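You operate a simulated robot arm through the tools that you are given. There is no shell and no other tool. Be economical: measure what you need, move in short steps, check, and stop when the job is done.

The job below is to be done with a simulated two-armed robot. You get a single attempt, and the scene is never put back.

## Task
Stretch the size 26 boot from the middle shelf and put it back.
Fine: seat it in the stretcher, heel to the stop, then open the instep buckle and leave it open; lever TIGHT until the toe bulges, FREE before lifting out. Set down upright: what you pick out.

The check looks at the end state, three seconds after you hand in, the way a careful person would. Anything else that was tipped, shoved, dropped, spilled or broken makes it a failure.

## Robot
Two 7-joint arms with two-finger parallel grippers on one trunk, on a base that drives. Base frame: it is fixed to the floor where the robot stands at the start and does not move with it; the origin is under the middle of the robot, x ahead of it, y to its left, z up. Lengths are in mm, angles in degrees, forces in N, time in s.
The left shoulder is at the start at [60, 143, 926], the right one opposite. With the tool pointing down near the work surface each hand reaches from about 240 to 720 mm from the robot's upright axis, wherever it stands, measured 20 degrees to its own side. Places, roughly: boot stretcher [-1100, -1100, 900]; pocket of the boot stretcher [-1100, -1100, 900]; stretcher lever [-1100, -1000, 1000]. Payload 1.57 kg a hand.
The TCP of each hand is the grasp point between the finger pads, 30 mm short of the fingertips. In the tool frame z runs along the fingers and y along their closing line. Largest opening 110 mm; finger width 24, thickness 12; the body of the gripper, 48 by 112 mm, starts 78 mm behind the TCP.
Orientation is told as [roll, pitch, yaw] about the base's x, y, z axes, in that order, counted from this pose: with the fingers straight down and closing along the base's y, the tool's x points along the base's -x, its y along +y and its z along -z.

## Interface
- The arms move only by the tool apply_moves. It takes "left_deltas", "right_deltas" or both (then of equal length, played together; a hand with none holds still); each is text: rows parted by semicolons, each of 7 numbers parted by spaces: the shift along the base's x, y, z in units of 500 mm (1.0 is 500 mm), then the turn, a rotation vector about the base's x, y, z in units of 180 degrees (1.0 is 180 degrees), then the gripper command, from -1 (fully open) to 1 (shut), values between in proportion. In form: x y z rx ry rz gripper; .... A call has 1 to 12 rows; each row is the pose to reach, as a shift and turn from the pose commanded when the call began. A call with a number of a shift or a turn outside -1 to 1 is refused whole. Each row takes 0.2 s and may step no farther than 50 mm and 8.6 degrees from the row before; otherwise, or with a gripper value out of range, the whole call is refused. Where a pose cannot be reached the arm comes as near as it can. A force on the tool above 40 N (or 10 N above the force at the start of the call, whichever is more), or a blocked arm, ends the call early, and 0.2 s more pass. The fingers move at their own pace (about 45 mm/s each) and stop on an object; they squeeze with about 43 N. The grip force told is the motor's: it shows also when the fingers shut on nothing. Time passes only in rows, and 0.2 s behind the last, so rows that repeat a pose let the fingers close. The reply holds the time, the measured pose of the TCP, the force on the tool along the base axes, the opening and the grip force, in the units named above and with some noise, with the torque about the TCP (base axes, N m) and any sound that the robot's microphone picked up, and new pictures: "show" is both (left out), scene, wrist or none (wrist: the cameras of the hands that moved).
- Cameras (640 x 400 px; columns grow to the right, rows downward): "scene" is now at [39.6, 24.2, 1531.9]; the picture's right is [0.32, -0.95, 0.00], its down [-0.75, -0.25, -0.61] and it looks along [0.57, 0.19, -0.80] (base axes); focal length 260 px, centre (320, 200). "left" rides on the left gripper at [70, -16, -141] in its tool frame; the picture's right is [0.23, 0.97, 0.00], its down [-0.86, 0.20, -0.48] and it looks along [-0.47, 0.11, 0.88] (tool axes); focal length 222 px, centre (320, 200). "right" rides on the right gripper at [70, 16, -141] in its tool frame; the picture's right is [-0.23, 0.97, 0.00], its down [-0.85, -0.20, -0.48] and it looks along [-0.47, -0.11, 0.88] (tool axes); focal length 222 px, centre (320, 200). There is no depth. A picture from a camera that has moved, and an enlarged one, comes with that camera's place and axes in the base frame and with its lens.
- lift_body(by): slides the trunk up (or, below 0, down) by that many mm; the arms and the scene camera ride with it, the base frame stays. It gives what a move gives, with no picture.
- drive_base(legs): drives the robot by 1 to 6 legs, each [ahead, left, turn to the left] in mm, mm and degrees, along the robot's own axes; the way and the turn of a leg run together, so that a leg with both is an arc; at most 1500 mm and 180 degrees a leg. The arms and the cameras ride along, it lands a little off, and it stops where it bumps. It gives what a move gives, and a new picture of the scene camera.
- head_to(pan, tilt): turns the head with the scene camera to pan (to the left, within 86 degrees either way) and tilt (down, from -29 to 69), counted from straight ahead of the robot. It gives what a move gives, and a new picture of the scene camera.
- inspect(camera, box): a new picture of the part [left, top, right, bottom] of that camera's present view, enlarged. It takes no simulated time.
- hand_in(): hands the job in; it is judged then, once.

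Go step by step. Nothing tells you exact positions but the pictures and the camera data: compare them with the known pose of the tool, close in by small moves and look again before you grip or let go. The budget is 120 turns and 260 pictures, counting those below and the enlarged ones. Unless the task says otherwise, let go and move clear before handing in, and close with one line.

The tools are called after "Request:" as a command line: name --argument value ..., lists and objects as JSON in quotes. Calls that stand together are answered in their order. apply_moves: Moves the arms, as the interface text tells. Its arguments: {"type":"object","properties":{"left_deltas":{"type":"string"},"right_deltas":{"type":"string"},"show":{"type":"string","enum":["both","scene","wrist","none"]}},"required":[]} The other tools are called the same way: lift_body (by) slides the trunk up or down; drive_base (legs) drives the base; head_to (pan, tilt) turns the head that bears the scene camera; inspect (camera, box) takes an enlarged picture of a part of a camera's view; hand_in () hands the job in.

At the start:

```text
time: 0.0
left_position: [377.2, 264.8, 1049.3]
left_orientation: [-0.1, 0.1, 0.0]
left_wrist_force: [-0.2, 0.2, -0.5]
left_ft_torque: [-0.02, -0.02, -0.03]
left_opening: 110.0
left_gripper_force: 0.1
right_position: [446.2, -120.9, 1063.9]
right_orientation: [0.0, 0.0, 0.1]
right_wrist_force: [0.3, 0.9, 0.5]
right_ft_torque: [-0.01, -0.01, 0.0]
right_opening: 109.9
right_gripper_force: 0.1
trunk travel left (down, up): [-525.0, 65.0]
robot x, y, heading: [1.3, -0.4, -0.1]
head pan, tilt: [18.6, 52.7]
```

scene: 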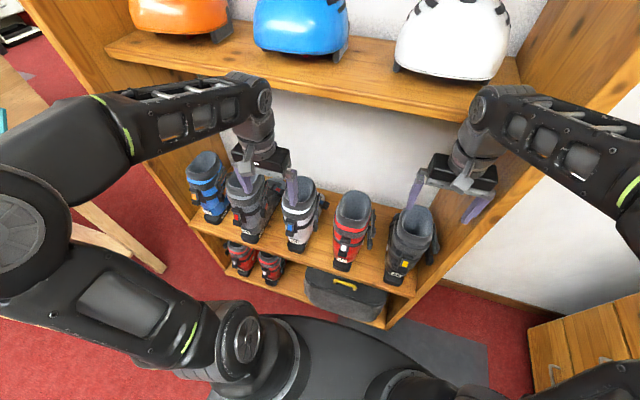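
right: 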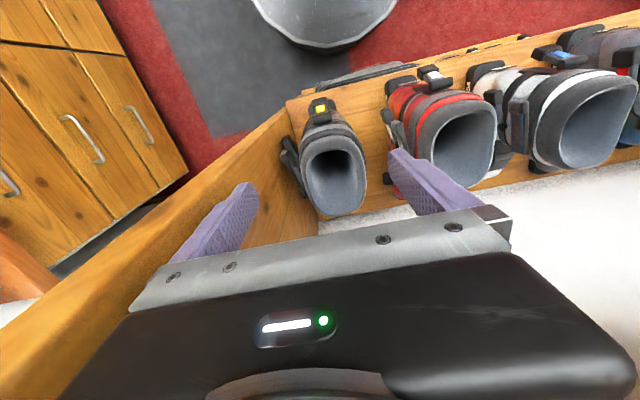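
left: 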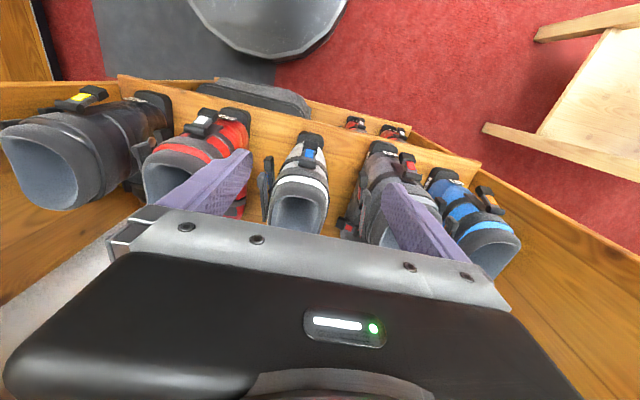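

I see a shelf with five boots on the middle board, helmets above and small boots below. I'll enlarge the boots to read their sizes.

Request:
inspect --camera "scene" --box '[180, 140, 320, 260]'

Request:
inspect --camera "scene" --box '[310, 170, 450, 300]'

```text
3.33 times, centred on (250, 200) of scene
camera zoom: at [39.6, 24.2, 1531.9], right [0.32, -0.95, 0.0], down [-0.75, -0.25, -0.61], along [0.57, 0.19, -0.8], focal length 867 px, centre (553, 200)
```

zoom: 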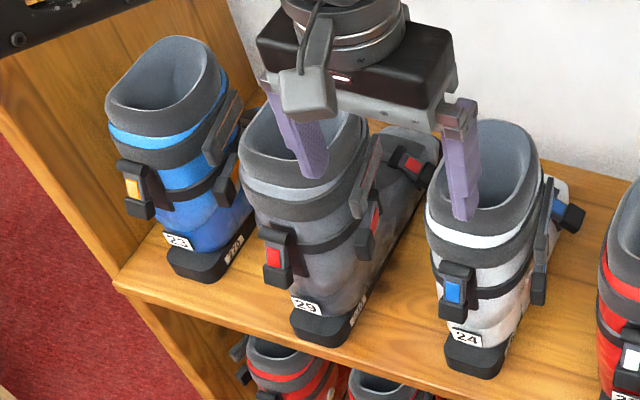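

```text
3.08 times, centred on (380, 235) of scene
camera zoom: at [39.6, 24.2, 1531.9], right [0.32, -0.95, 0.0], down [-0.75, -0.25, -0.61], along [0.57, 0.19, -0.8], focal length 801 px, centre (135, 92)
```

zoom: 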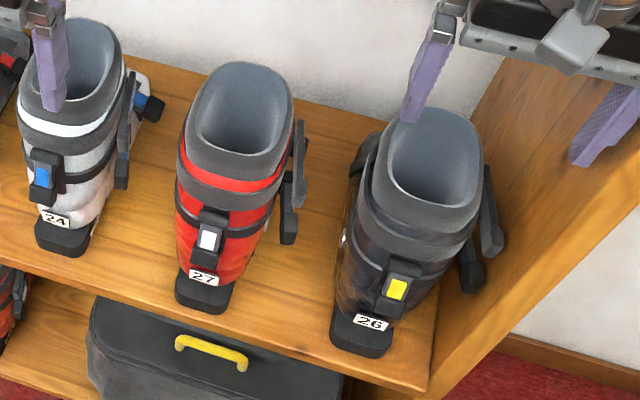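

Boot 26 is the black one with the yellow buckle, at the right end of the middle shelf, its cuff top near [554, -115, 800]. I'll look around before moving anything.

Request:
head_to --pan -86 --tilt 25

Request:
head_to --pan 0 --tilt 35

Request:
inspect --camera "right" --box '[240, 70, 440, 230]'

```text
time: 1.8
left_position: [377.3, 264.6, 1049.3]
left_orientation: [0.0, 0.0, 0.1]
left_wrist_force: [-0.6, 0.1, 0.3]
left_ft_torque: [0.0, 0.0, -0.04]
left_opening: 110.0
left_gripper_force: 0.0
right_position: [444.5, -120.4, 1064.0]
right_orientation: [0.0, -0.1, 0.0]
right_wrist_force: [0.4, 0.1, 0.4]
right_ft_torque: [0.02, 0.0, -0.03]
right_opening: 110.2
right_gripper_force: 0.0
trunk travel left (down, up): [-525.0, 65.0]
robot x, y, heading: [1.6, 0.1, -0.1]
head pan, tilt: [-85.9, 25.0]
camera scene: at [-24.3, -91.4, 1573.0], right [-1.0, -0.07, 0.0], down [-0.03, 0.42, -0.91], along [0.06, -0.9, -0.42], focal length 260 px, centre (320, 200)
```

scene: 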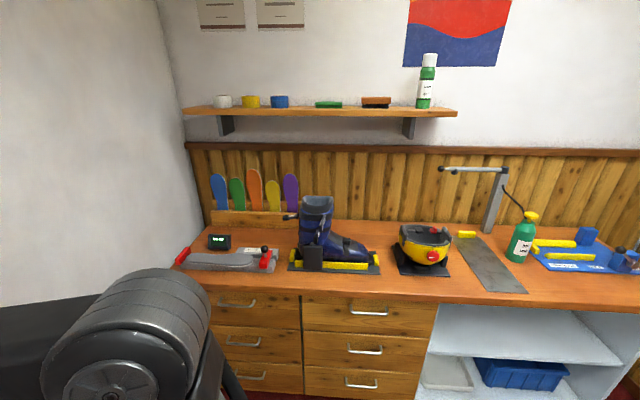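

```text
time: 3.4
left_position: [377.0, 265.4, 1049.9]
left_orientation: [0.0, 0.0, -0.1]
left_wrist_force: [0.6, -0.3, -0.2]
left_ft_torque: [-0.03, -0.02, 0.01]
left_opening: 110.1
left_gripper_force: 0.1
right_position: [445.2, -120.6, 1063.3]
right_orientation: [0.0, 0.0, 0.0]
right_wrist_force: [-0.4, -0.7, 1.2]
right_ft_torque: [-0.01, 0.01, 0.01]
right_opening: 110.0
right_gripper_force: 0.1
trunk travel left (down, up): [-525.0, 65.0]
robot x, y, heading: [-0.3, 3.4, 0.1]
head pan, tilt: [0.0, 35.0]
camera scene: at [57.2, 0.5, 1557.3], right [0.0, -1.0, 0.0], down [-0.57, 0.0, -0.82], along [0.82, 0.0, -0.57], focal length 260 px, centre (320, 200)
```

scene: 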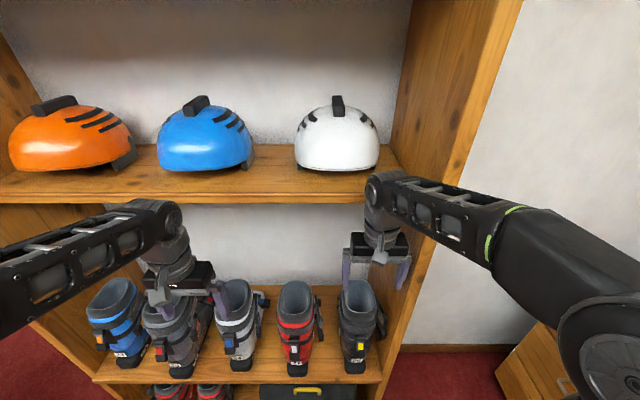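

```text
2.50 times, centred on (340, 150) of right
camera zoom: at [375.1, -105.4, 1204.2], right [0.23, 0.97, 0.0], down [0.85, -0.2, 0.48], along [0.47, -0.11, -0.88], focal length 555 px, centre (270, 325)
```

zoom: 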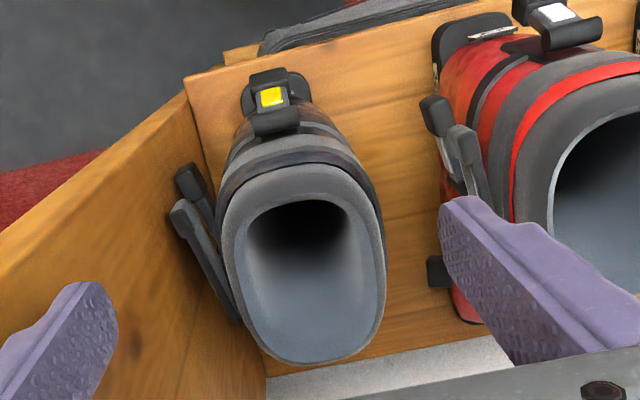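

The counter to the right carries several devices. I'll zoom in on the boots and counter, then back away to look at the stretcher itself.

Request:
inspect --camera "scene" --box '[260, 260, 420, 390]'

Request:
drive_base --legs '[[-500, 0, 0], [0, 0, -90]]'

```text
3.08 times, centred on (340, 325) of scene
camera zoom: at [57.2, 0.5, 1557.3], right [0.0, -1.0, 0.0], down [-0.57, 0.0, -0.82], along [0.82, 0.0, -0.57], focal length 801 px, centre (258, -185)
```

zoom: 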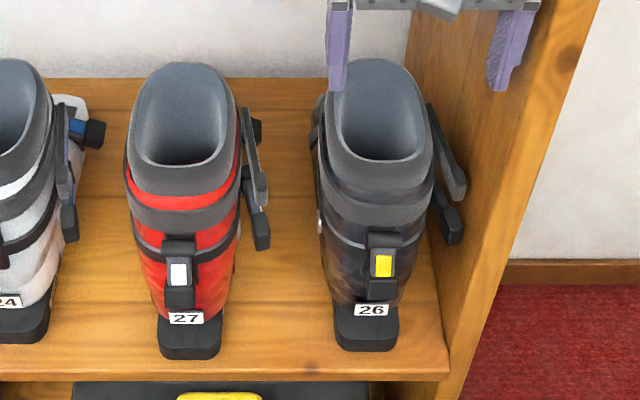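

```text
time: 10.2
left_position: [-225.6, -368.3, 1050.1]
left_orientation: [-0.1, 0.0, -87.5]
left_wrist_force: [0.0, -0.3, 0.9]
left_ft_torque: [-0.01, -0.01, 0.02]
left_opening: 110.2
left_gripper_force: 0.1
right_position: [-609.1, -453.1, 1064.6]
right_orientation: [0.0, 0.0, -87.4]
right_wrist_force: [1.5, -0.2, -0.8]
right_ft_torque: [0.03, 0.02, 0.0]
right_opening: 110.2
right_gripper_force: 0.0
trunk travel left (down, up): [-525.0, 65.0]
robot x, y, heading: [-504.5, -2.7, -87.3]
head pan, tilt: [0.0, 35.0]
camera scene: at [-506.1, -60.7, 1557.3], right [-1.0, -0.05, 0.0], down [-0.03, 0.57, -0.82], along [0.04, -0.82, -0.57], focal length 260 px, centre (320, 200)
```

scene: 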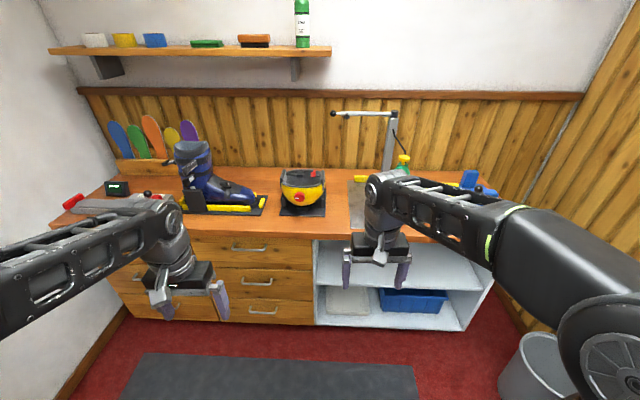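

The stretcher should be at the right end of this counter, hidden behind my right arm. I'll slide right and look at it.

Request:
drive_base --legs '[[0, -600, -3]]'

Request:
head_to --pan 0 --tilt 30

Request:
inspect --camera "scene" --box '[180, 100, 500, 300]'

```text
time: 12.6
left_position: [-632.4, -389.0, 1049.1]
left_orientation: [-0.2, -0.1, -89.6]
left_wrist_force: [0.1, 0.5, -0.4]
left_ft_torque: [0.01, 0.07, -0.01]
left_opening: 110.0
left_gripper_force: 0.0
right_position: [-1017.8, -461.7, 1063.5]
right_orientation: [0.0, 0.0, -89.6]
right_wrist_force: [0.7, 0.4, 0.0]
right_ft_torque: [0.01, 0.1, 0.01]
right_opening: 109.9
right_gripper_force: 0.1
trunk travel left (down, up): [-525.0, 65.0]
robot x, y, heading: [-898.2, -15.7, -89.4]
head pan, tilt: [0.0, 35.0]
stopped in leg 1: the robot was blocked; the commanded pose is now the measured one
camera scene: at [-898.6, -72.3, 1557.2], right [-1.0, -0.01, 0.0], down [-0.01, 0.57, -0.82], along [0.01, -0.82, -0.57], focal length 260 px, centre (320, 200)
```

scene: 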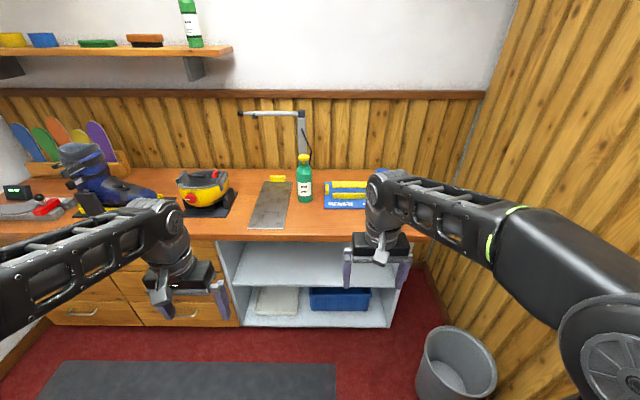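

```text
time: 13.3
left_position: [-635.2, -390.4, 1050.6]
left_orientation: [0.0, 0.1, -89.6]
left_wrist_force: [0.7, 0.5, -0.1]
left_ft_torque: [-0.04, 0.01, 0.01]
left_opening: 109.8
left_gripper_force: 0.0
right_position: [-1020.9, -461.3, 1063.3]
right_orientation: [0.0, 0.0, -89.6]
right_wrist_force: [-0.6, 0.9, 0.0]
right_ft_torque: [0.03, -0.02, 0.0]
right_opening: 110.0
right_gripper_force: 0.1
trunk travel left (down, up): [-525.0, 65.0]
robot x, y, heading: [-901.1, -12.6, -89.4]
head pan, tilt: [0.0, 30.0]
camera scene: at [-902.8, -74.4, 1565.0], right [-1.0, -0.01, 0.0], down [0.0, 0.5, -0.87], along [0.01, -0.87, -0.5], focal length 260 px, centre (320, 200)
```

scene: 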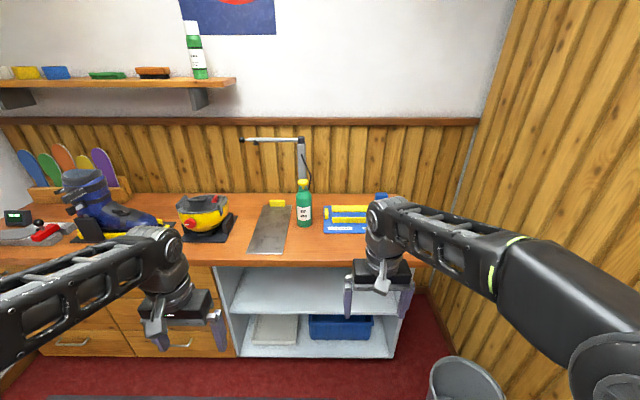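

```text
2.00 times, centred on (340, 200) of scene
camera zoom: at [-902.8, -74.4, 1565.0], right [-1.0, -0.01, 0.0], down [0.0, 0.5, -0.87], along [0.01, -0.87, -0.5], focal length 520 px, centre (280, 200)
```

zoom: 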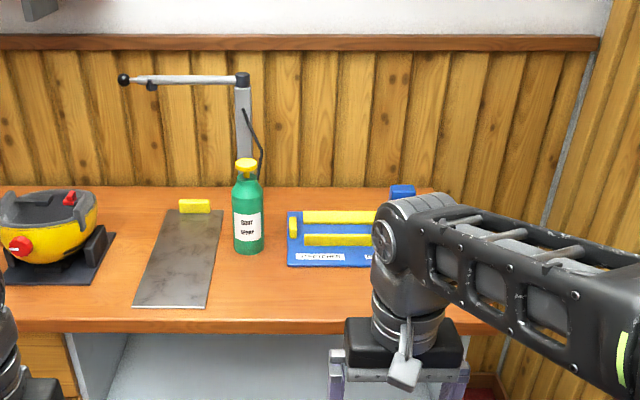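

The blue-and-yellow fixture half behind my arm is likely the stretcher. I'll step back left and turn toward it so that it sits between my arms.

Request:
drive_base --legs '[[0, 300, 0], [0, 0, -27]]'

Request:
inspect --camera "scene" --box '[240, 100, 400, 200]'

```text
time: 16.7
left_position: [-549.0, -471.5, 1049.6]
left_orientation: [-0.1, 0.0, -117.9]
left_wrist_force: [-1.5, -0.2, 0.6]
left_ft_torque: [-0.01, 0.01, 0.0]
left_opening: 109.7
left_gripper_force: 0.1
right_position: [-921.0, -349.1, 1065.1]
right_orientation: [0.1, -0.1, -118.1]
right_wrist_force: [-0.8, -0.8, -0.6]
right_ft_torque: [0.01, 0.0, -0.04]
right_opening: 109.9
right_gripper_force: 0.1
trunk travel left (down, up): [-525.0, 65.0]
robot x, y, heading: [-605.0, -12.1, -117.8]
head pan, tilt: [0.0, 30.0]
camera scene: at [-634.4, -66.0, 1565.1], right [-0.88, 0.47, 0.0], down [0.23, 0.44, -0.87], along [-0.4, -0.77, -0.5], focal length 260 px, centre (320, 200)
```

scene: 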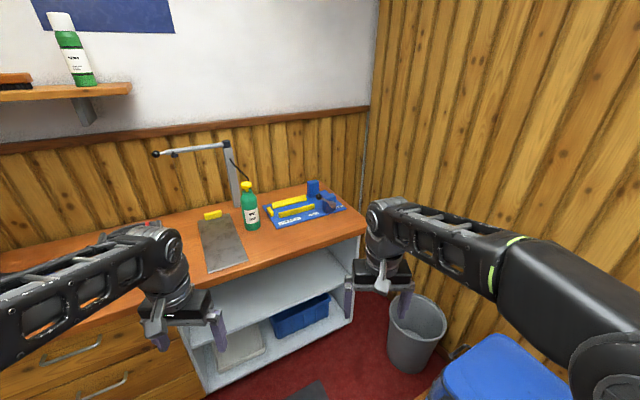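

```text
4.00 times, centred on (320, 150) of scene
camera zoom: at [-634.4, -66.0, 1565.1], right [-0.88, 0.47, 0.0], down [0.23, 0.44, -0.87], along [-0.4, -0.77, -0.5], focal length 1041 px, centre (320, 400)
```

zoom: 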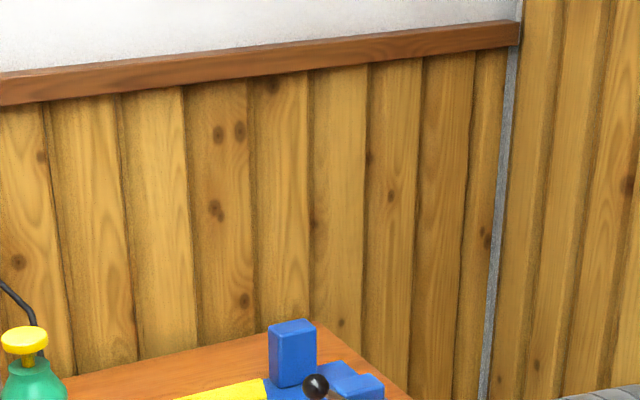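

Request:
inspect --camera "scene" --box '[240, 165, 368, 245]'

Request:
head_to --pan -30 --tilt 55

```text
5.00 times, centred on (304, 205) of scene
camera zoom: at [-634.4, -66.0, 1565.1], right [-0.88, 0.47, 0.0], down [0.23, 0.44, -0.87], along [-0.4, -0.77, -0.5], focal length 1301 px, centre (400, 175)
```

zoom: 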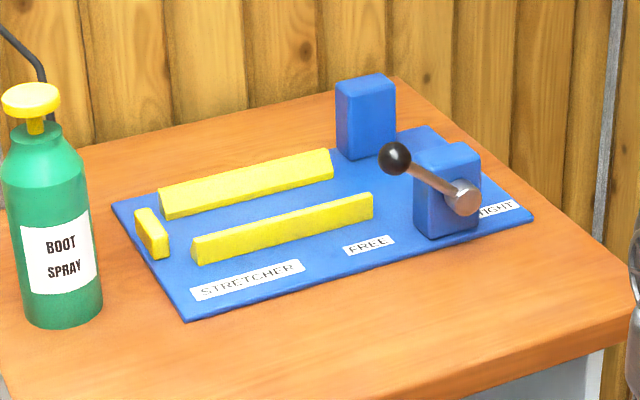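

```text
time: 17.6
left_position: [-548.9, -470.1, 1050.5]
left_orientation: [0.0, 0.0, -118.0]
left_wrist_force: [0.4, 0.0, 0.8]
left_ft_torque: [0.04, -0.03, -0.01]
left_opening: 110.3
left_gripper_force: 0.0
right_position: [-920.5, -349.1, 1063.5]
right_orientation: [0.1, 0.0, -118.0]
right_wrist_force: [0.2, 0.4, -0.5]
right_ft_torque: [0.01, 0.05, 0.02]
right_opening: 110.1
right_gripper_force: 0.1
trunk travel left (down, up): [-525.0, 65.0]
robot x, y, heading: [-604.4, -12.4, -117.7]
head pan, tilt: [-30.0, 55.0]
camera scene: at [-653.0, -24.6, 1529.1], right [-0.53, 0.85, 0.0], down [0.69, 0.44, -0.57], along [-0.49, -0.31, -0.82], focal length 260 px, centre (320, 200)
```

scene: 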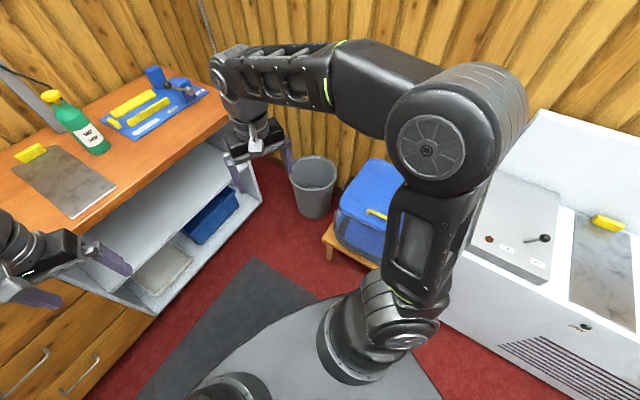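

The stretcher: rails along x (y about -1180 and -1080), yellow heel stop at about [-923, -1139], toe posts at x about -1195, lever hub about [-1198, -1000, 914] with the ball at about [-1121, -1000, 975] (FREE). I'll study the boot shape using the other boot on the bench.

Request:
head_to --pan 40 --tilt 25

```text
time: 19.0
left_position: [-548.3, -470.1, 1050.5]
left_orientation: [-0.1, 0.0, -118.0]
left_wrist_force: [0.4, -0.8, 0.2]
left_ft_torque: [0.01, -0.01, 0.01]
left_opening: 110.1
left_gripper_force: 0.1
right_position: [-920.6, -349.8, 1063.6]
right_orientation: [0.1, 0.0, -118.0]
right_wrist_force: [0.1, 0.2, 1.1]
right_ft_torque: [0.0, 0.01, 0.0]
right_opening: 109.9
right_gripper_force: 0.0
trunk travel left (down, up): [-525.0, 65.0]
robot x, y, heading: [-603.3, -12.0, -117.7]
head pan, tilt: [40.0, 25.0]
camera scene: at [-572.6, -76.1, 1573.0], right [-0.98, -0.21, 0.0], down [-0.09, 0.41, -0.91], along [0.19, -0.89, -0.42], focal length 260 px, centre (320, 200)
```

scene: 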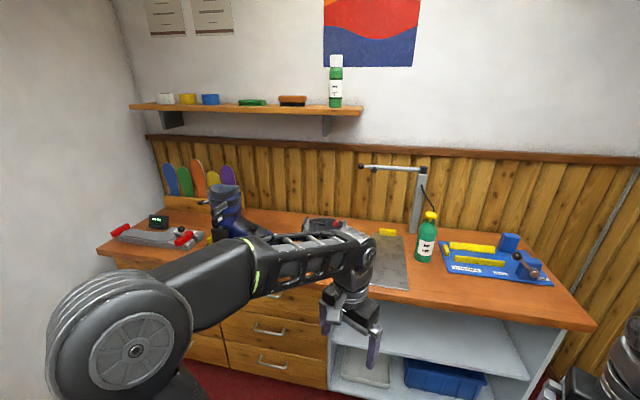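

Request:
inspect --camera "scene" --box '[400, 190, 580, 302]'

Request:
inspect --camera "scene" --box '[190, 170, 286, 250]'

```text
3.56 times, centred on (490, 246) of scene
camera zoom: at [-572.6, -76.1, 1573.0], right [-0.98, -0.21, 0.0], down [-0.09, 0.41, -0.91], along [0.19, -0.89, -0.42], focal length 925 px, centre (-284, 36)
```

zoom: 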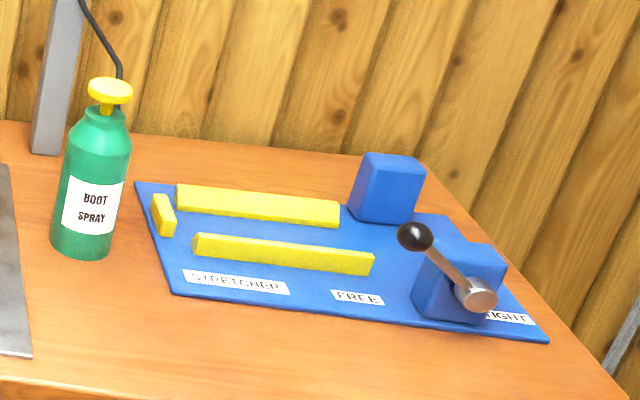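

```text
5.00 times, centred on (238, 210) of scene
camera zoom: at [-572.6, -76.1, 1573.0], right [-0.98, -0.21, 0.0], down [-0.09, 0.41, -0.91], along [0.19, -0.89, -0.42], focal length 1301 px, centre (730, 150)
```

zoom: 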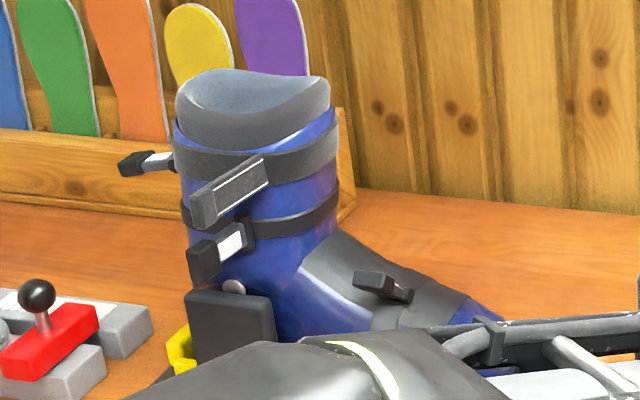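

The blue boot shows the shape: heel toward me on the shelf, toe toward the wall, side buckles on the boot's right, instep buckle on top. I'll return to the shelf, planning to pinch the cuff's left-front wall with the right hand.

Request:
drive_base --legs '[[0, 0, 117.7], [600, 10, 0]]'

Request:
head_to --pan -12 --tilt 50

```text
time: 27.4
left_position: [368.0, 279.7, 1050.5]
left_orientation: [0.0, 0.1, 0.7]
left_wrist_force: [-1.0, 0.1, -1.4]
left_ft_torque: [0.02, -0.01, 0.01]
left_opening: 109.9
left_gripper_force: 0.1
right_position: [441.8, -106.3, 1064.1]
right_orientation: [0.1, 0.0, 0.8]
right_wrist_force: [0.5, -0.5, 0.7]
right_ft_torque: [0.0, 0.06, 0.02]
right_opening: 110.3
right_gripper_force: 0.1
trunk travel left (down, up): [-525.0, 65.0]
robot x, y, heading: [-9.4, 6.5, 1.0]
head pan, tilt: [40.0, 25.0]
camera scene: at [33.3, 69.9, 1573.0], right [0.66, -0.76, 0.0], down [-0.32, -0.28, -0.91], along [0.68, 0.59, -0.42], focal length 260 px, centre (320, 200)
```

scene: 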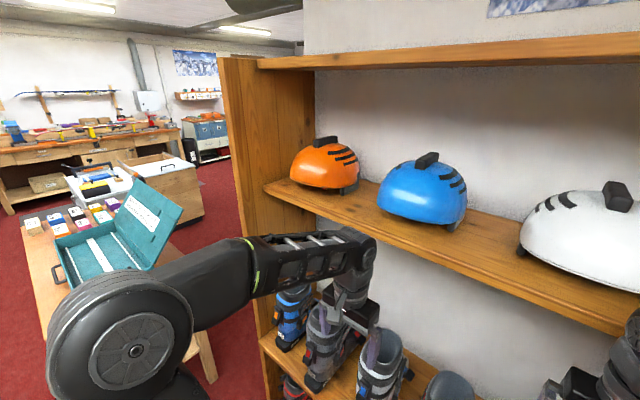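

```text
time: 28.6
left_position: [367.5, 279.2, 1049.7]
left_orientation: [0.0, 0.0, 0.7]
left_wrist_force: [0.2, -0.4, -0.6]
left_ft_torque: [0.01, 0.0, -0.02]
left_opening: 109.9
left_gripper_force: 0.1
right_position: [440.6, -106.3, 1064.0]
right_orientation: [0.1, 0.0, 0.7]
right_wrist_force: [0.5, -0.5, 0.2]
right_ft_torque: [-0.04, -0.02, -0.04]
right_opening: 110.1
right_gripper_force: 0.1
trunk travel left (down, up): [-525.0, 65.0]
robot x, y, heading: [-3.6, 8.1, 1.1]
head pan, tilt: [-12.0, 50.0]
camera scene: at [38.6, -5.2, 1535.6], right [-0.19, -0.98, 0.0], down [-0.75, 0.15, -0.64], along [0.63, -0.12, -0.77], focal length 260 px, centre (320, 200)
```

scene: 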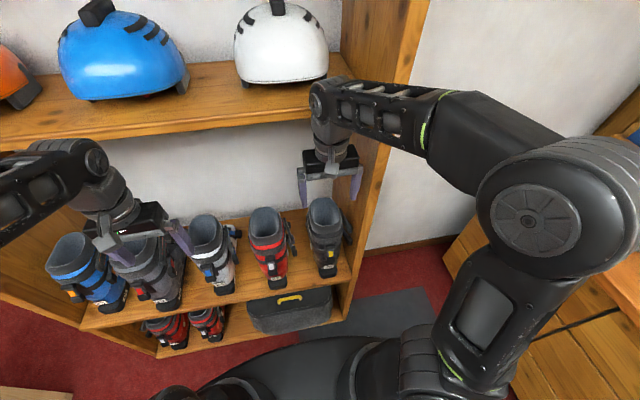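

Request:
apply_moves --right_deltas "0.08 0 -0.04 0 0 0 -1; 0.14 0.02 -0.12 0 0 0 -1; 0.14 0.04 -0.2 0 0 0 -1" --show "both"

```text
refused: row 2 steps farther than a row can; nothing moved
```

Request:
apply_moves --right_deltas "0.07 0 -0.05 0 0 0 -1; 0.14 0.02 -0.1 0 0 0 -1; 0.14 0.04 -0.18 0 0 0 -1" --show "both"

Request:
inspect --camera "right" --box '[200, 0, 440, 150]'

Request:
inspect --camera "scene" --box '[260, 170, 380, 290]'

```text
time: 29.6
left_position: [358.8, 229.9, 1054.7]
left_orientation: [-0.3, -1.1, -2.9]
left_wrist_force: [1.1, 0.1, -0.9]
left_ft_torque: [0.01, 0.17, 0.02]
left_opening: 110.2
left_gripper_force: 0.0
right_position: [478.6, -115.4, 999.8]
right_orientation: [1.7, -3.1, 0.2]
right_wrist_force: [-0.4, 0.3, -0.5]
right_ft_torque: [-0.05, 0.02, -0.02]
right_opening: 110.2
right_gripper_force: 0.0
trunk travel left (down, up): [-525.0, 65.0]
robot x, y, heading: [-18.7, -18.5, -3.2]
head pan, tilt: [-12.0, 50.0]
stopped in row 3 (right hand): the arm was blocked; the commanded pose is now the measured one
camera scene: at [-74.7, -25.6, 1542.9], right [-0.26, -0.97, -0.01], down [-0.7, 0.19, -0.69], along [0.67, -0.17, -0.72], focal length 260 px, centre (320, 200)
camera right: at [400.9, -104.4, 1136.7], right [0.22, 0.97, 0.04], down [0.83, -0.21, 0.52], along [0.51, -0.08, -0.85], focal length 222 px, centre (320, 200)
```

scene: 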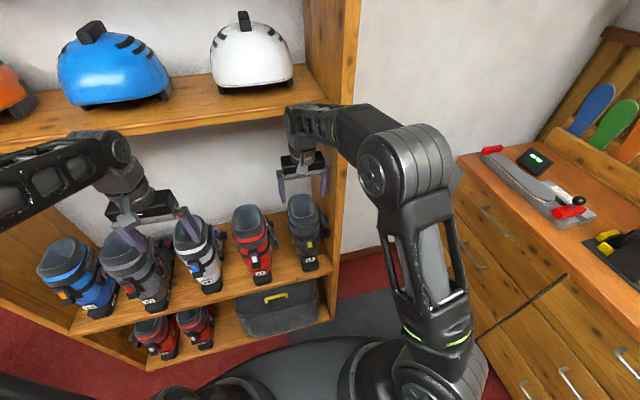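
right: 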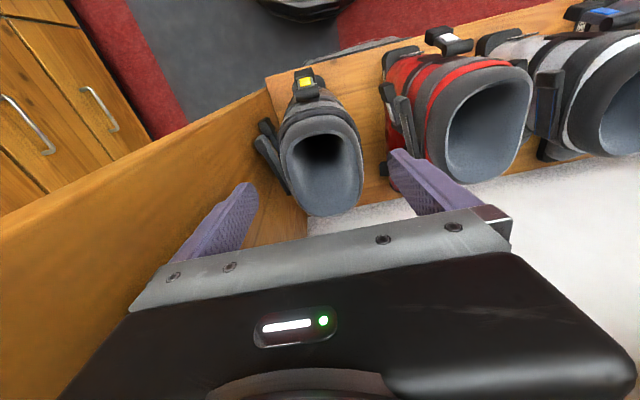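

```text
2.67 times, centred on (320, 75) of right
camera zoom: at [400.9, -104.4, 1136.7], right [0.22, 0.97, 0.04], down [0.83, -0.21, 0.52], along [0.51, -0.08, -0.85], focal length 592 px, centre (320, 533)
```

zoom: 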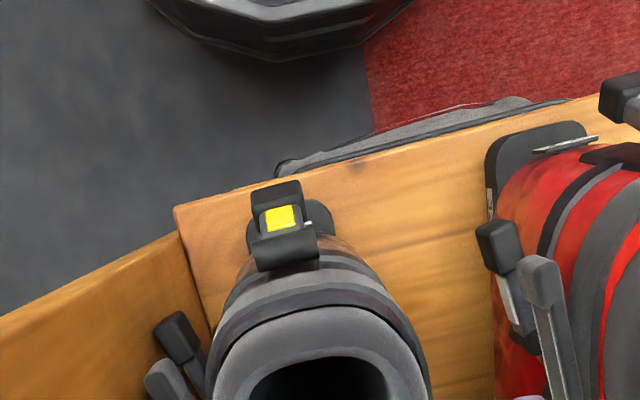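

```text
3.33 times, centred on (320, 230) of scene
camera zoom: at [-74.7, -25.6, 1542.9], right [-0.26, -0.97, -0.01], down [-0.7, 0.19, -0.69], along [0.67, -0.17, -0.72], focal length 867 px, centre (320, 100)
```

zoom: 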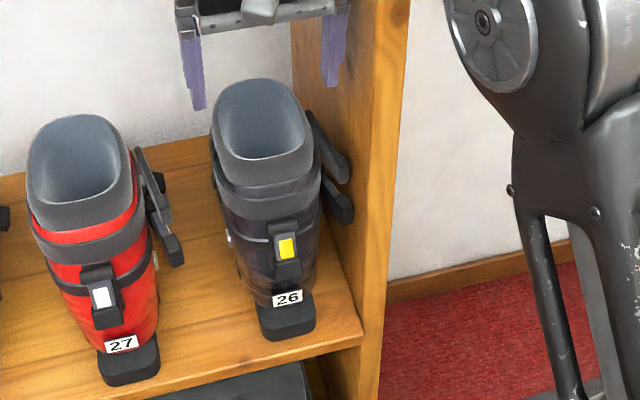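

My right forearm met the helmet board, so nothing gets forced further. I'll back out, lower the trunk so the arm goes in under that board, and tuck the left hand.

Request:
drive_base --legs '[[-350, 0, 0]]'

Request:
lift_body --by -230

Request:
head_to --pan 0 --tilt 25

```text
time: 30.3
left_position: [459.4, 272.7, 1008.0]
left_orientation: [1.8, 1.6, 1.3]
left_wrist_force: [3.0, 0.0, -1.7]
left_ft_torque: [-0.03, 0.22, -0.01]
left_opening: 110.0
left_gripper_force: 0.1
right_position: [544.4, -77.0, 908.4]
right_orientation: [7.2, 10.0, 3.1]
right_wrist_force: [-2.2, 14.6, 28.5]
right_ft_torque: [1.56, 0.64, 0.76]
right_opening: 110.4
right_gripper_force: 0.1
trunk travel left (down, up): [-525.0, 65.0]
robot x, y, heading: [-28.9, 0.2, -0.3]
head pan, tilt: [-12.0, 50.0]
stopped in leg 1: the robot was blocked; the commanded pose is now the measured one
camera scene: at [4.6, -16.2, 1535.2], right [-0.21, -0.98, 0.0], down [-0.74, 0.16, -0.65], along [0.63, -0.14, -0.76], focal length 260 px, centre (320, 200)
```

scene: 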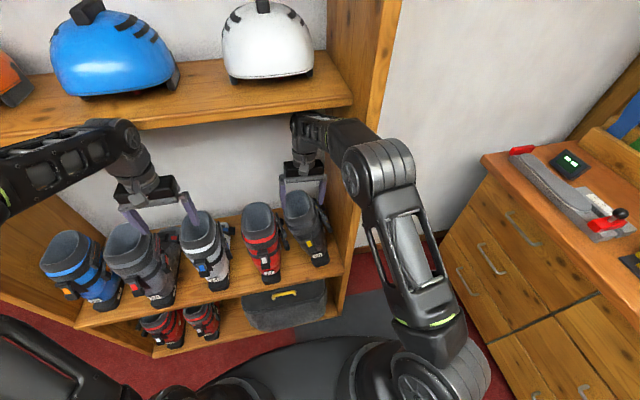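

```text
time: 30.8
left_position: [461.9, 253.6, 1008.5]
left_orientation: [1.8, 0.8, 0.2]
left_wrist_force: [-0.2, -0.2, 0.0]
left_ft_torque: [-0.01, -0.05, -0.01]
left_opening: 110.1
left_gripper_force: 0.0
right_position: [543.8, -97.0, 914.1]
right_orientation: [7.2, 8.6, 2.1]
right_wrist_force: [-2.2, 0.9, 9.7]
right_ft_torque: [0.58, -0.01, 0.24]
right_opening: 110.2
right_gripper_force: 0.0
trunk travel left (down, up): [-516.0, 74.0]
robot x, y, heading: [-20.6, -11.3, -1.7]
head pan, tilt: [-12.0, 50.0]
stopped: the force on the tool passed its limit (the readings are from after the stop); the commanded pose is now the measured one
```

```text
time: 31.7
left_position: [461.5, 252.9, 1007.5]
left_orientation: [1.6, 1.0, 0.3]
left_wrist_force: [-0.2, -0.7, 0.4]
left_ft_torque: [-0.02, 0.01, 0.04]
left_opening: 109.8
left_gripper_force: 0.0
right_position: [543.3, -98.1, 914.1]
right_orientation: [7.1, 8.6, 1.9]
right_wrist_force: [-1.0, 1.3, 12.0]
right_ft_torque: [0.79, -0.07, 0.15]
right_opening: 110.1
right_gripper_force: 0.0
trunk travel left (down, up): [-516.0, 74.0]
robot x, y, heading: [-22.9, -11.0, -1.7]
head pan, tilt: [0.0, 25.0]
camera scene: at [32.1, -11.5, 1563.9], right [-0.03, -1.0, 0.0], down [-0.42, 0.01, -0.91], along [0.91, -0.02, -0.42], focal length 260 px, centre (320, 200)
```

scene: 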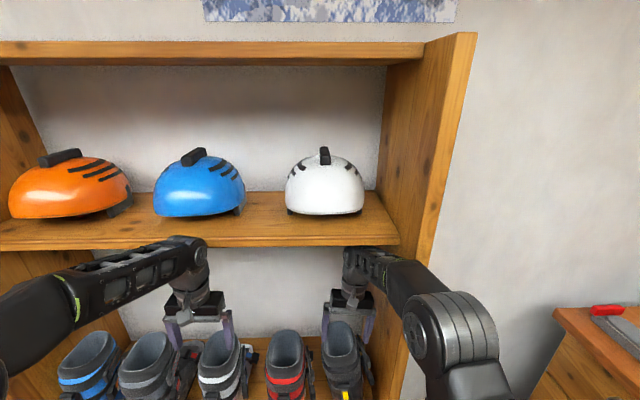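

The body shifted while still caught and the right hand now feels about 10 N upward. I'll look closely before moving anything.

Request:
inspect --camera "right" --box '[0, 0, 640, 400]'

Request:
inspect --camera "scene" --box '[260, 200, 500, 400]'

```text
1.00 times, centred on (320, 200) of right (not enlarged: the box is as wide or as high as the picture)
camera zoom: at [495.7, -102.0, 1064.1], right [0.21, 0.97, 0.09], down [0.92, -0.23, 0.32], along [0.33, 0.01, -0.94], focal length 222 px, centre (320, 200)
```

zoom: 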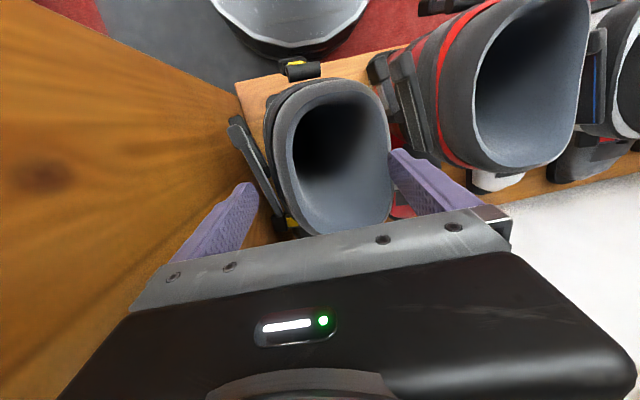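

```text
2.00 times, centred on (380, 300) of scene
camera zoom: at [32.1, -11.5, 1563.9], right [-0.03, -1.0, 0.0], down [-0.42, 0.01, -0.91], along [0.91, -0.02, -0.42], focal length 520 px, centre (200, 0)
```

zoom: 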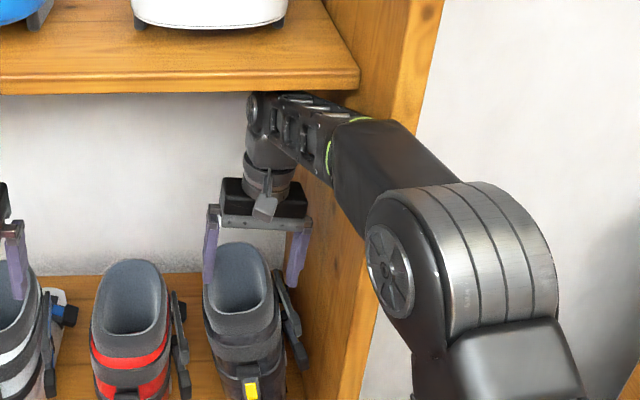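

Request:
inspect --camera "right" --box '[150, 60, 310, 260]'

Request:
inspect --camera "right" --box '[350, 100, 510, 260]'

Request:
inspect --camera "scene" --box '[310, 240, 430, 330]'

```text
2.00 times, centred on (230, 160) of right
camera zoom: at [495.7, -102.0, 1064.1], right [0.21, 0.97, 0.09], down [0.92, -0.23, 0.32], along [0.33, 0.01, -0.94], focal length 444 px, centre (500, 280)
```

zoom: 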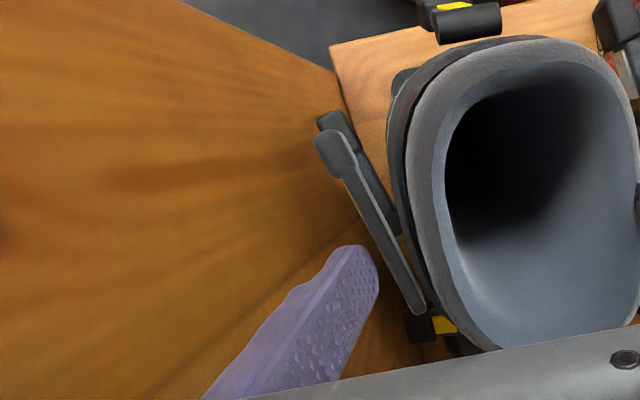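

```text
2.50 times, centred on (430, 180) of right
camera zoom: at [495.7, -102.0, 1064.1], right [0.21, 0.97, 0.09], down [0.92, -0.23, 0.32], along [0.33, 0.01, -0.94], focal length 555 px, centre (45, 250)
```

zoom: 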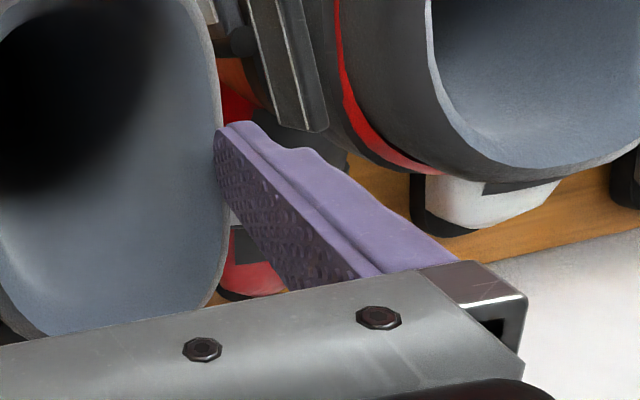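

```text
4.44 times, centred on (370, 285) of scene
camera zoom: at [32.1, -11.5, 1563.9], right [-0.03, -1.0, 0.0], down [-0.42, 0.01, -0.91], along [0.91, -0.02, -0.42], focal length 1156 px, centre (98, -178)
```

zoom: 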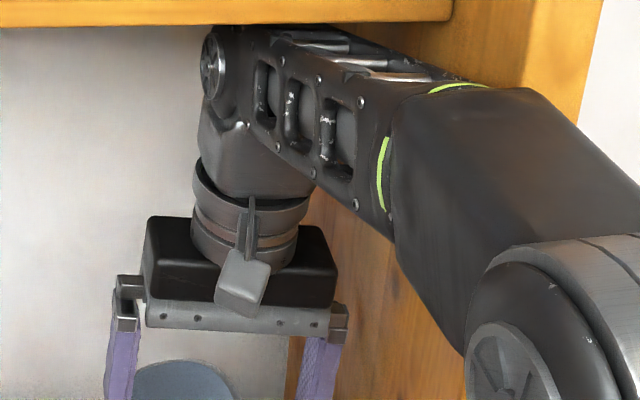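

The force and torque show the left finger resting on the boot's rim (rim height is really about 890), with the forearm wedged under the helmet board. I'll ease the hand up and back in tiny steps.

Request:
apply_moves --right_deltas "-0.01 0 0.01 0 0 0 -1; -0.02 0 0.02 0 0 0 -1" --show "both"

```text
time: 32.3
left_position: [461.6, 253.5, 1007.9]
left_orientation: [1.8, 0.8, 0.3]
left_wrist_force: [0.6, -0.1, -0.1]
left_ft_torque: [0.04, -0.01, 0.01]
left_opening: 109.6
left_gripper_force: 0.0
right_position: [532.2, -100.2, 923.8]
right_orientation: [7.0, 8.7, 2.0]
right_wrist_force: [0.6, -1.4, 0.5]
right_ft_torque: [-0.01, -0.03, 0.0]
right_opening: 109.9
right_gripper_force: 0.0
trunk travel left (down, up): [-516.0, 74.0]
robot x, y, heading: [-23.7, -9.3, -1.5]
head pan, tilt: [0.0, 25.0]
camera scene: at [32.1, -11.6, 1563.9], right [-0.03, -1.0, 0.0], down [-0.42, 0.01, -0.91], along [0.91, -0.02, -0.42], focal length 260 px, centre (320, 200)
camera right: at [484.9, -102.6, 1073.6], right [0.21, 0.97, 0.08], down [0.92, -0.23, 0.32], along [0.33, 0.01, -0.95], focal length 222 px, centre (320, 200)
```

scene: 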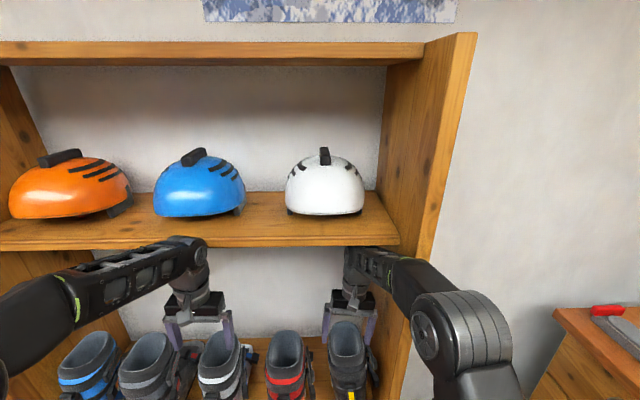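
right: 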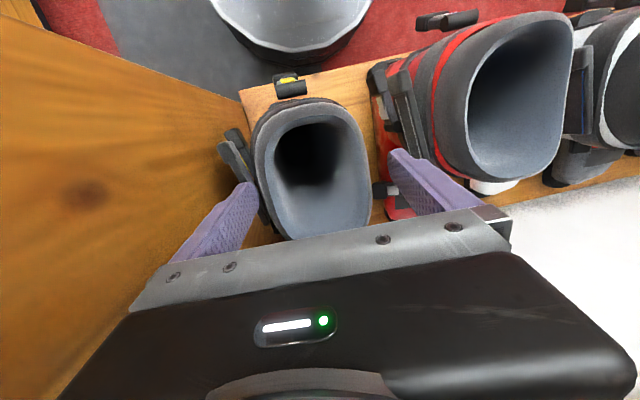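

Forces are zero and the boot is standing again. The cuff looks only about 95 mm wide, so I can straddle it with the fingers. I'll level the hand just above the rim first.

Request:
apply_moves --right_deltas "-0.02 0 0.02 -0.019 -0.024 -0.005 -1; -0.02 0 0.02 -0.039 -0.048 -0.011 -1; -0.02 0 0.02 -0.039 -0.048 -0.011 -1" --show "both"

```text
time: 33.1
left_position: [462.4, 253.0, 1008.2]
left_orientation: [1.7, 0.9, 0.3]
left_wrist_force: [-0.6, -0.1, -0.2]
left_ft_torque: [-0.01, 0.0, -0.04]
left_opening: 109.8
left_gripper_force: 0.0
right_position: [522.9, -98.7, 934.7]
right_orientation: [0.1, 0.1, -0.7]
right_wrist_force: [-0.3, 0.1, -0.4]
right_ft_torque: [0.01, 0.0, 0.01]
right_opening: 109.9
right_gripper_force: 0.0
trunk travel left (down, up): [-516.0, 74.0]
robot x, y, heading: [-22.6, -6.8, -1.6]
head pan, tilt: [0.0, 25.0]
camera scene: at [32.0, -11.4, 1564.0], right [-0.03, -1.0, 0.0], down [-0.42, 0.01, -0.91], along [0.91, -0.02, -0.42], focal length 260 px, centre (320, 200)
camera right: at [453.4, -82.2, 1075.1], right [0.24, 0.97, 0.0], down [0.85, -0.21, 0.48], along [0.46, -0.11, -0.88], focal length 222 px, centre (320, 200)
```

scene: 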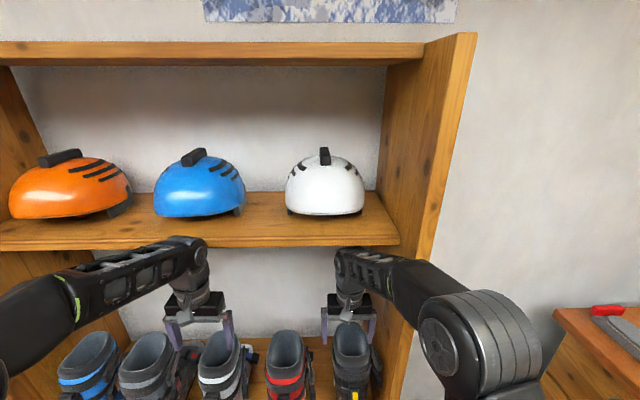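
right: 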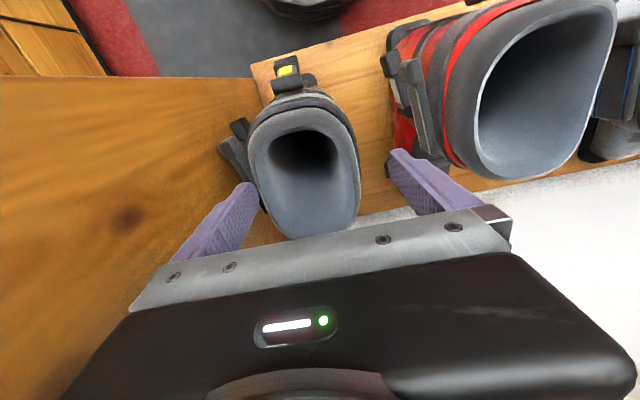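

Request:
inspect --camera "scene" --box '[300, 280, 420, 400]'

Request:
inspect --camera "right" --box '[200, 60, 420, 250]'

Request:
inspect --camera "left" --box '[0, 0, 640, 400]'

```text
3.33 times, centred on (360, 340) of scene
camera zoom: at [32.0, -11.4, 1564.0], right [-0.03, -1.0, 0.0], down [-0.42, 0.01, -0.91], along [0.91, -0.02, -0.42], focal length 867 px, centre (187, -267)
```

zoom: 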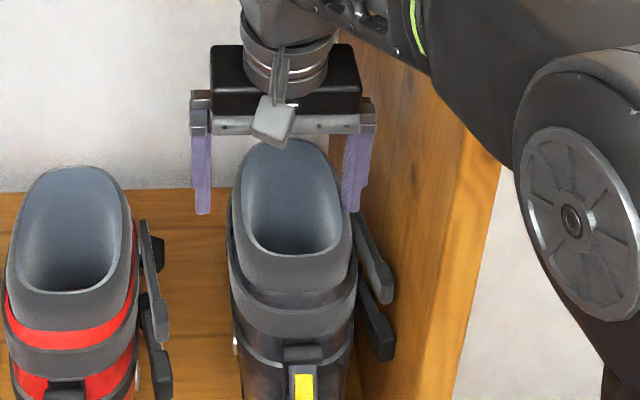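

```text
2.11 times, centred on (310, 155) of right
camera zoom: at [453.4, -82.2, 1075.1], right [0.24, 0.97, 0.0], down [0.85, -0.21, 0.48], along [0.46, -0.11, -0.88], focal length 468 px, centre (341, 295)
```

zoom: 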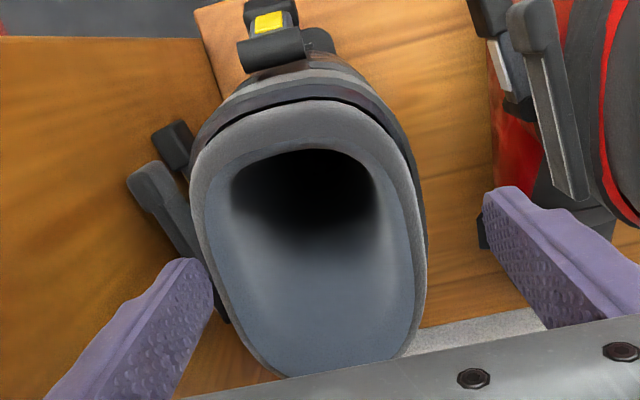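

```text
1.00 times, centred on (320, 200) of left (not enlarged: the box is as wide or as high as the picture)
camera zoom: at [393.0, 232.4, 1150.5], right [-0.23, 0.97, 0.03], down [0.86, 0.19, 0.47], along [0.45, 0.14, -0.88], focal length 222 px, centre (320, 200)
```

zoom: 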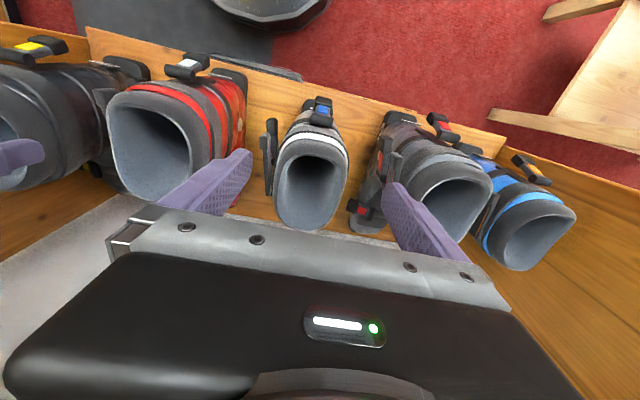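

Cuff spans x≈475–590, y centre ≈-115, rim z≈890–900, heading about -8°. I'll move above its front half at [548, -115] with the hand turned to match.

Request:
apply_moves --right_deltas "0.025 -0.017 -0.004 0 0 -0.02 -1; 0.05 -0.034 -0.008 0 0 -0.039 -1; 0.05 -0.034 -0.008 0 0 -0.039 -1" --show "wrist"

Request:
inspect --camera "scene" --box '[300, 280, 420, 400]'

Request:
inspect --camera "right" --box '[200, 60, 420, 250]'

```text
time: 33.9
left_position: [462.3, 253.3, 1009.1]
left_orientation: [1.7, 0.8, 0.2]
left_wrist_force: [-0.7, 0.3, -0.5]
left_ft_torque: [0.02, -0.02, 0.02]
left_opening: 109.8
left_gripper_force: 0.1
right_position: [546.5, -114.6, 927.1]
right_orientation: [0.0, 0.2, -7.7]
right_wrist_force: [0.5, 0.2, 0.5]
right_ft_torque: [0.01, 0.01, 0.01]
right_opening: 109.9
right_gripper_force: 0.0
trunk travel left (down, up): [-516.0, 74.0]
robot x, y, heading: [-22.5, -9.9, -1.3]
head pan, tilt: [0.0, 25.0]
camera right: at [480.0, -89.6, 1068.2], right [0.36, 0.93, 0.0], down [0.82, -0.31, 0.48], along [0.44, -0.17, -0.88], focal length 222 px, centre (320, 200)
```

right: 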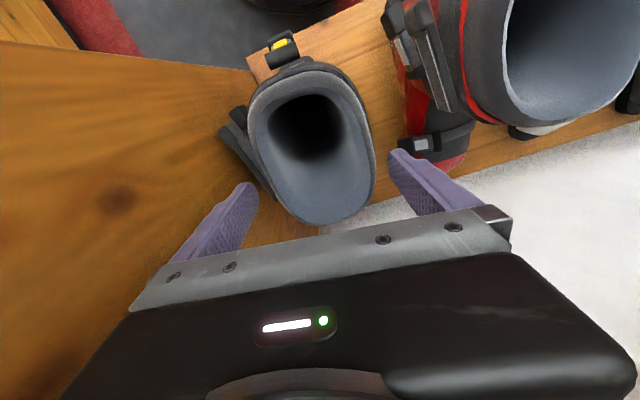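

```text
3.33 times, centred on (360, 340) of scene
camera zoom: at [31.7, -11.1, 1563.8], right [-0.03, -1.0, 0.0], down [-0.42, 0.01, -0.91], along [0.91, -0.02, -0.42], focal length 867 px, centre (187, -267)
```

zoom: 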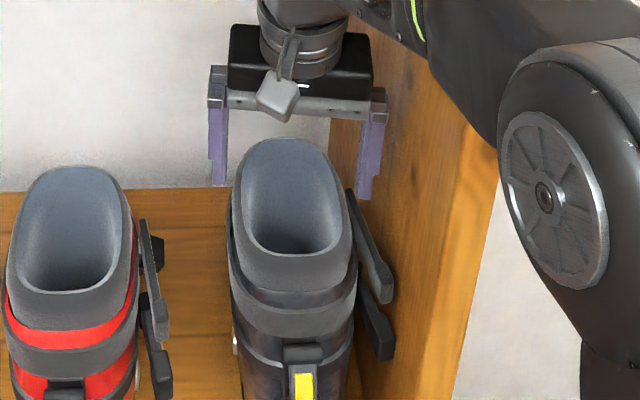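

```text
2.11 times, centred on (310, 155) of right
camera zoom: at [480.0, -89.6, 1068.2], right [0.36, 0.93, 0.0], down [0.82, -0.31, 0.48], along [0.44, -0.17, -0.88], focal length 468 px, centre (341, 295)
```

zoom: 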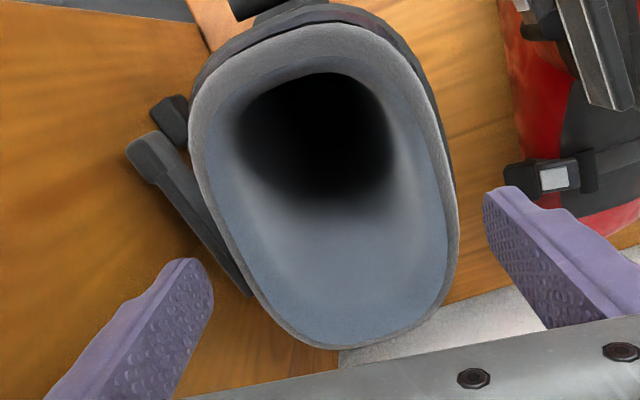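

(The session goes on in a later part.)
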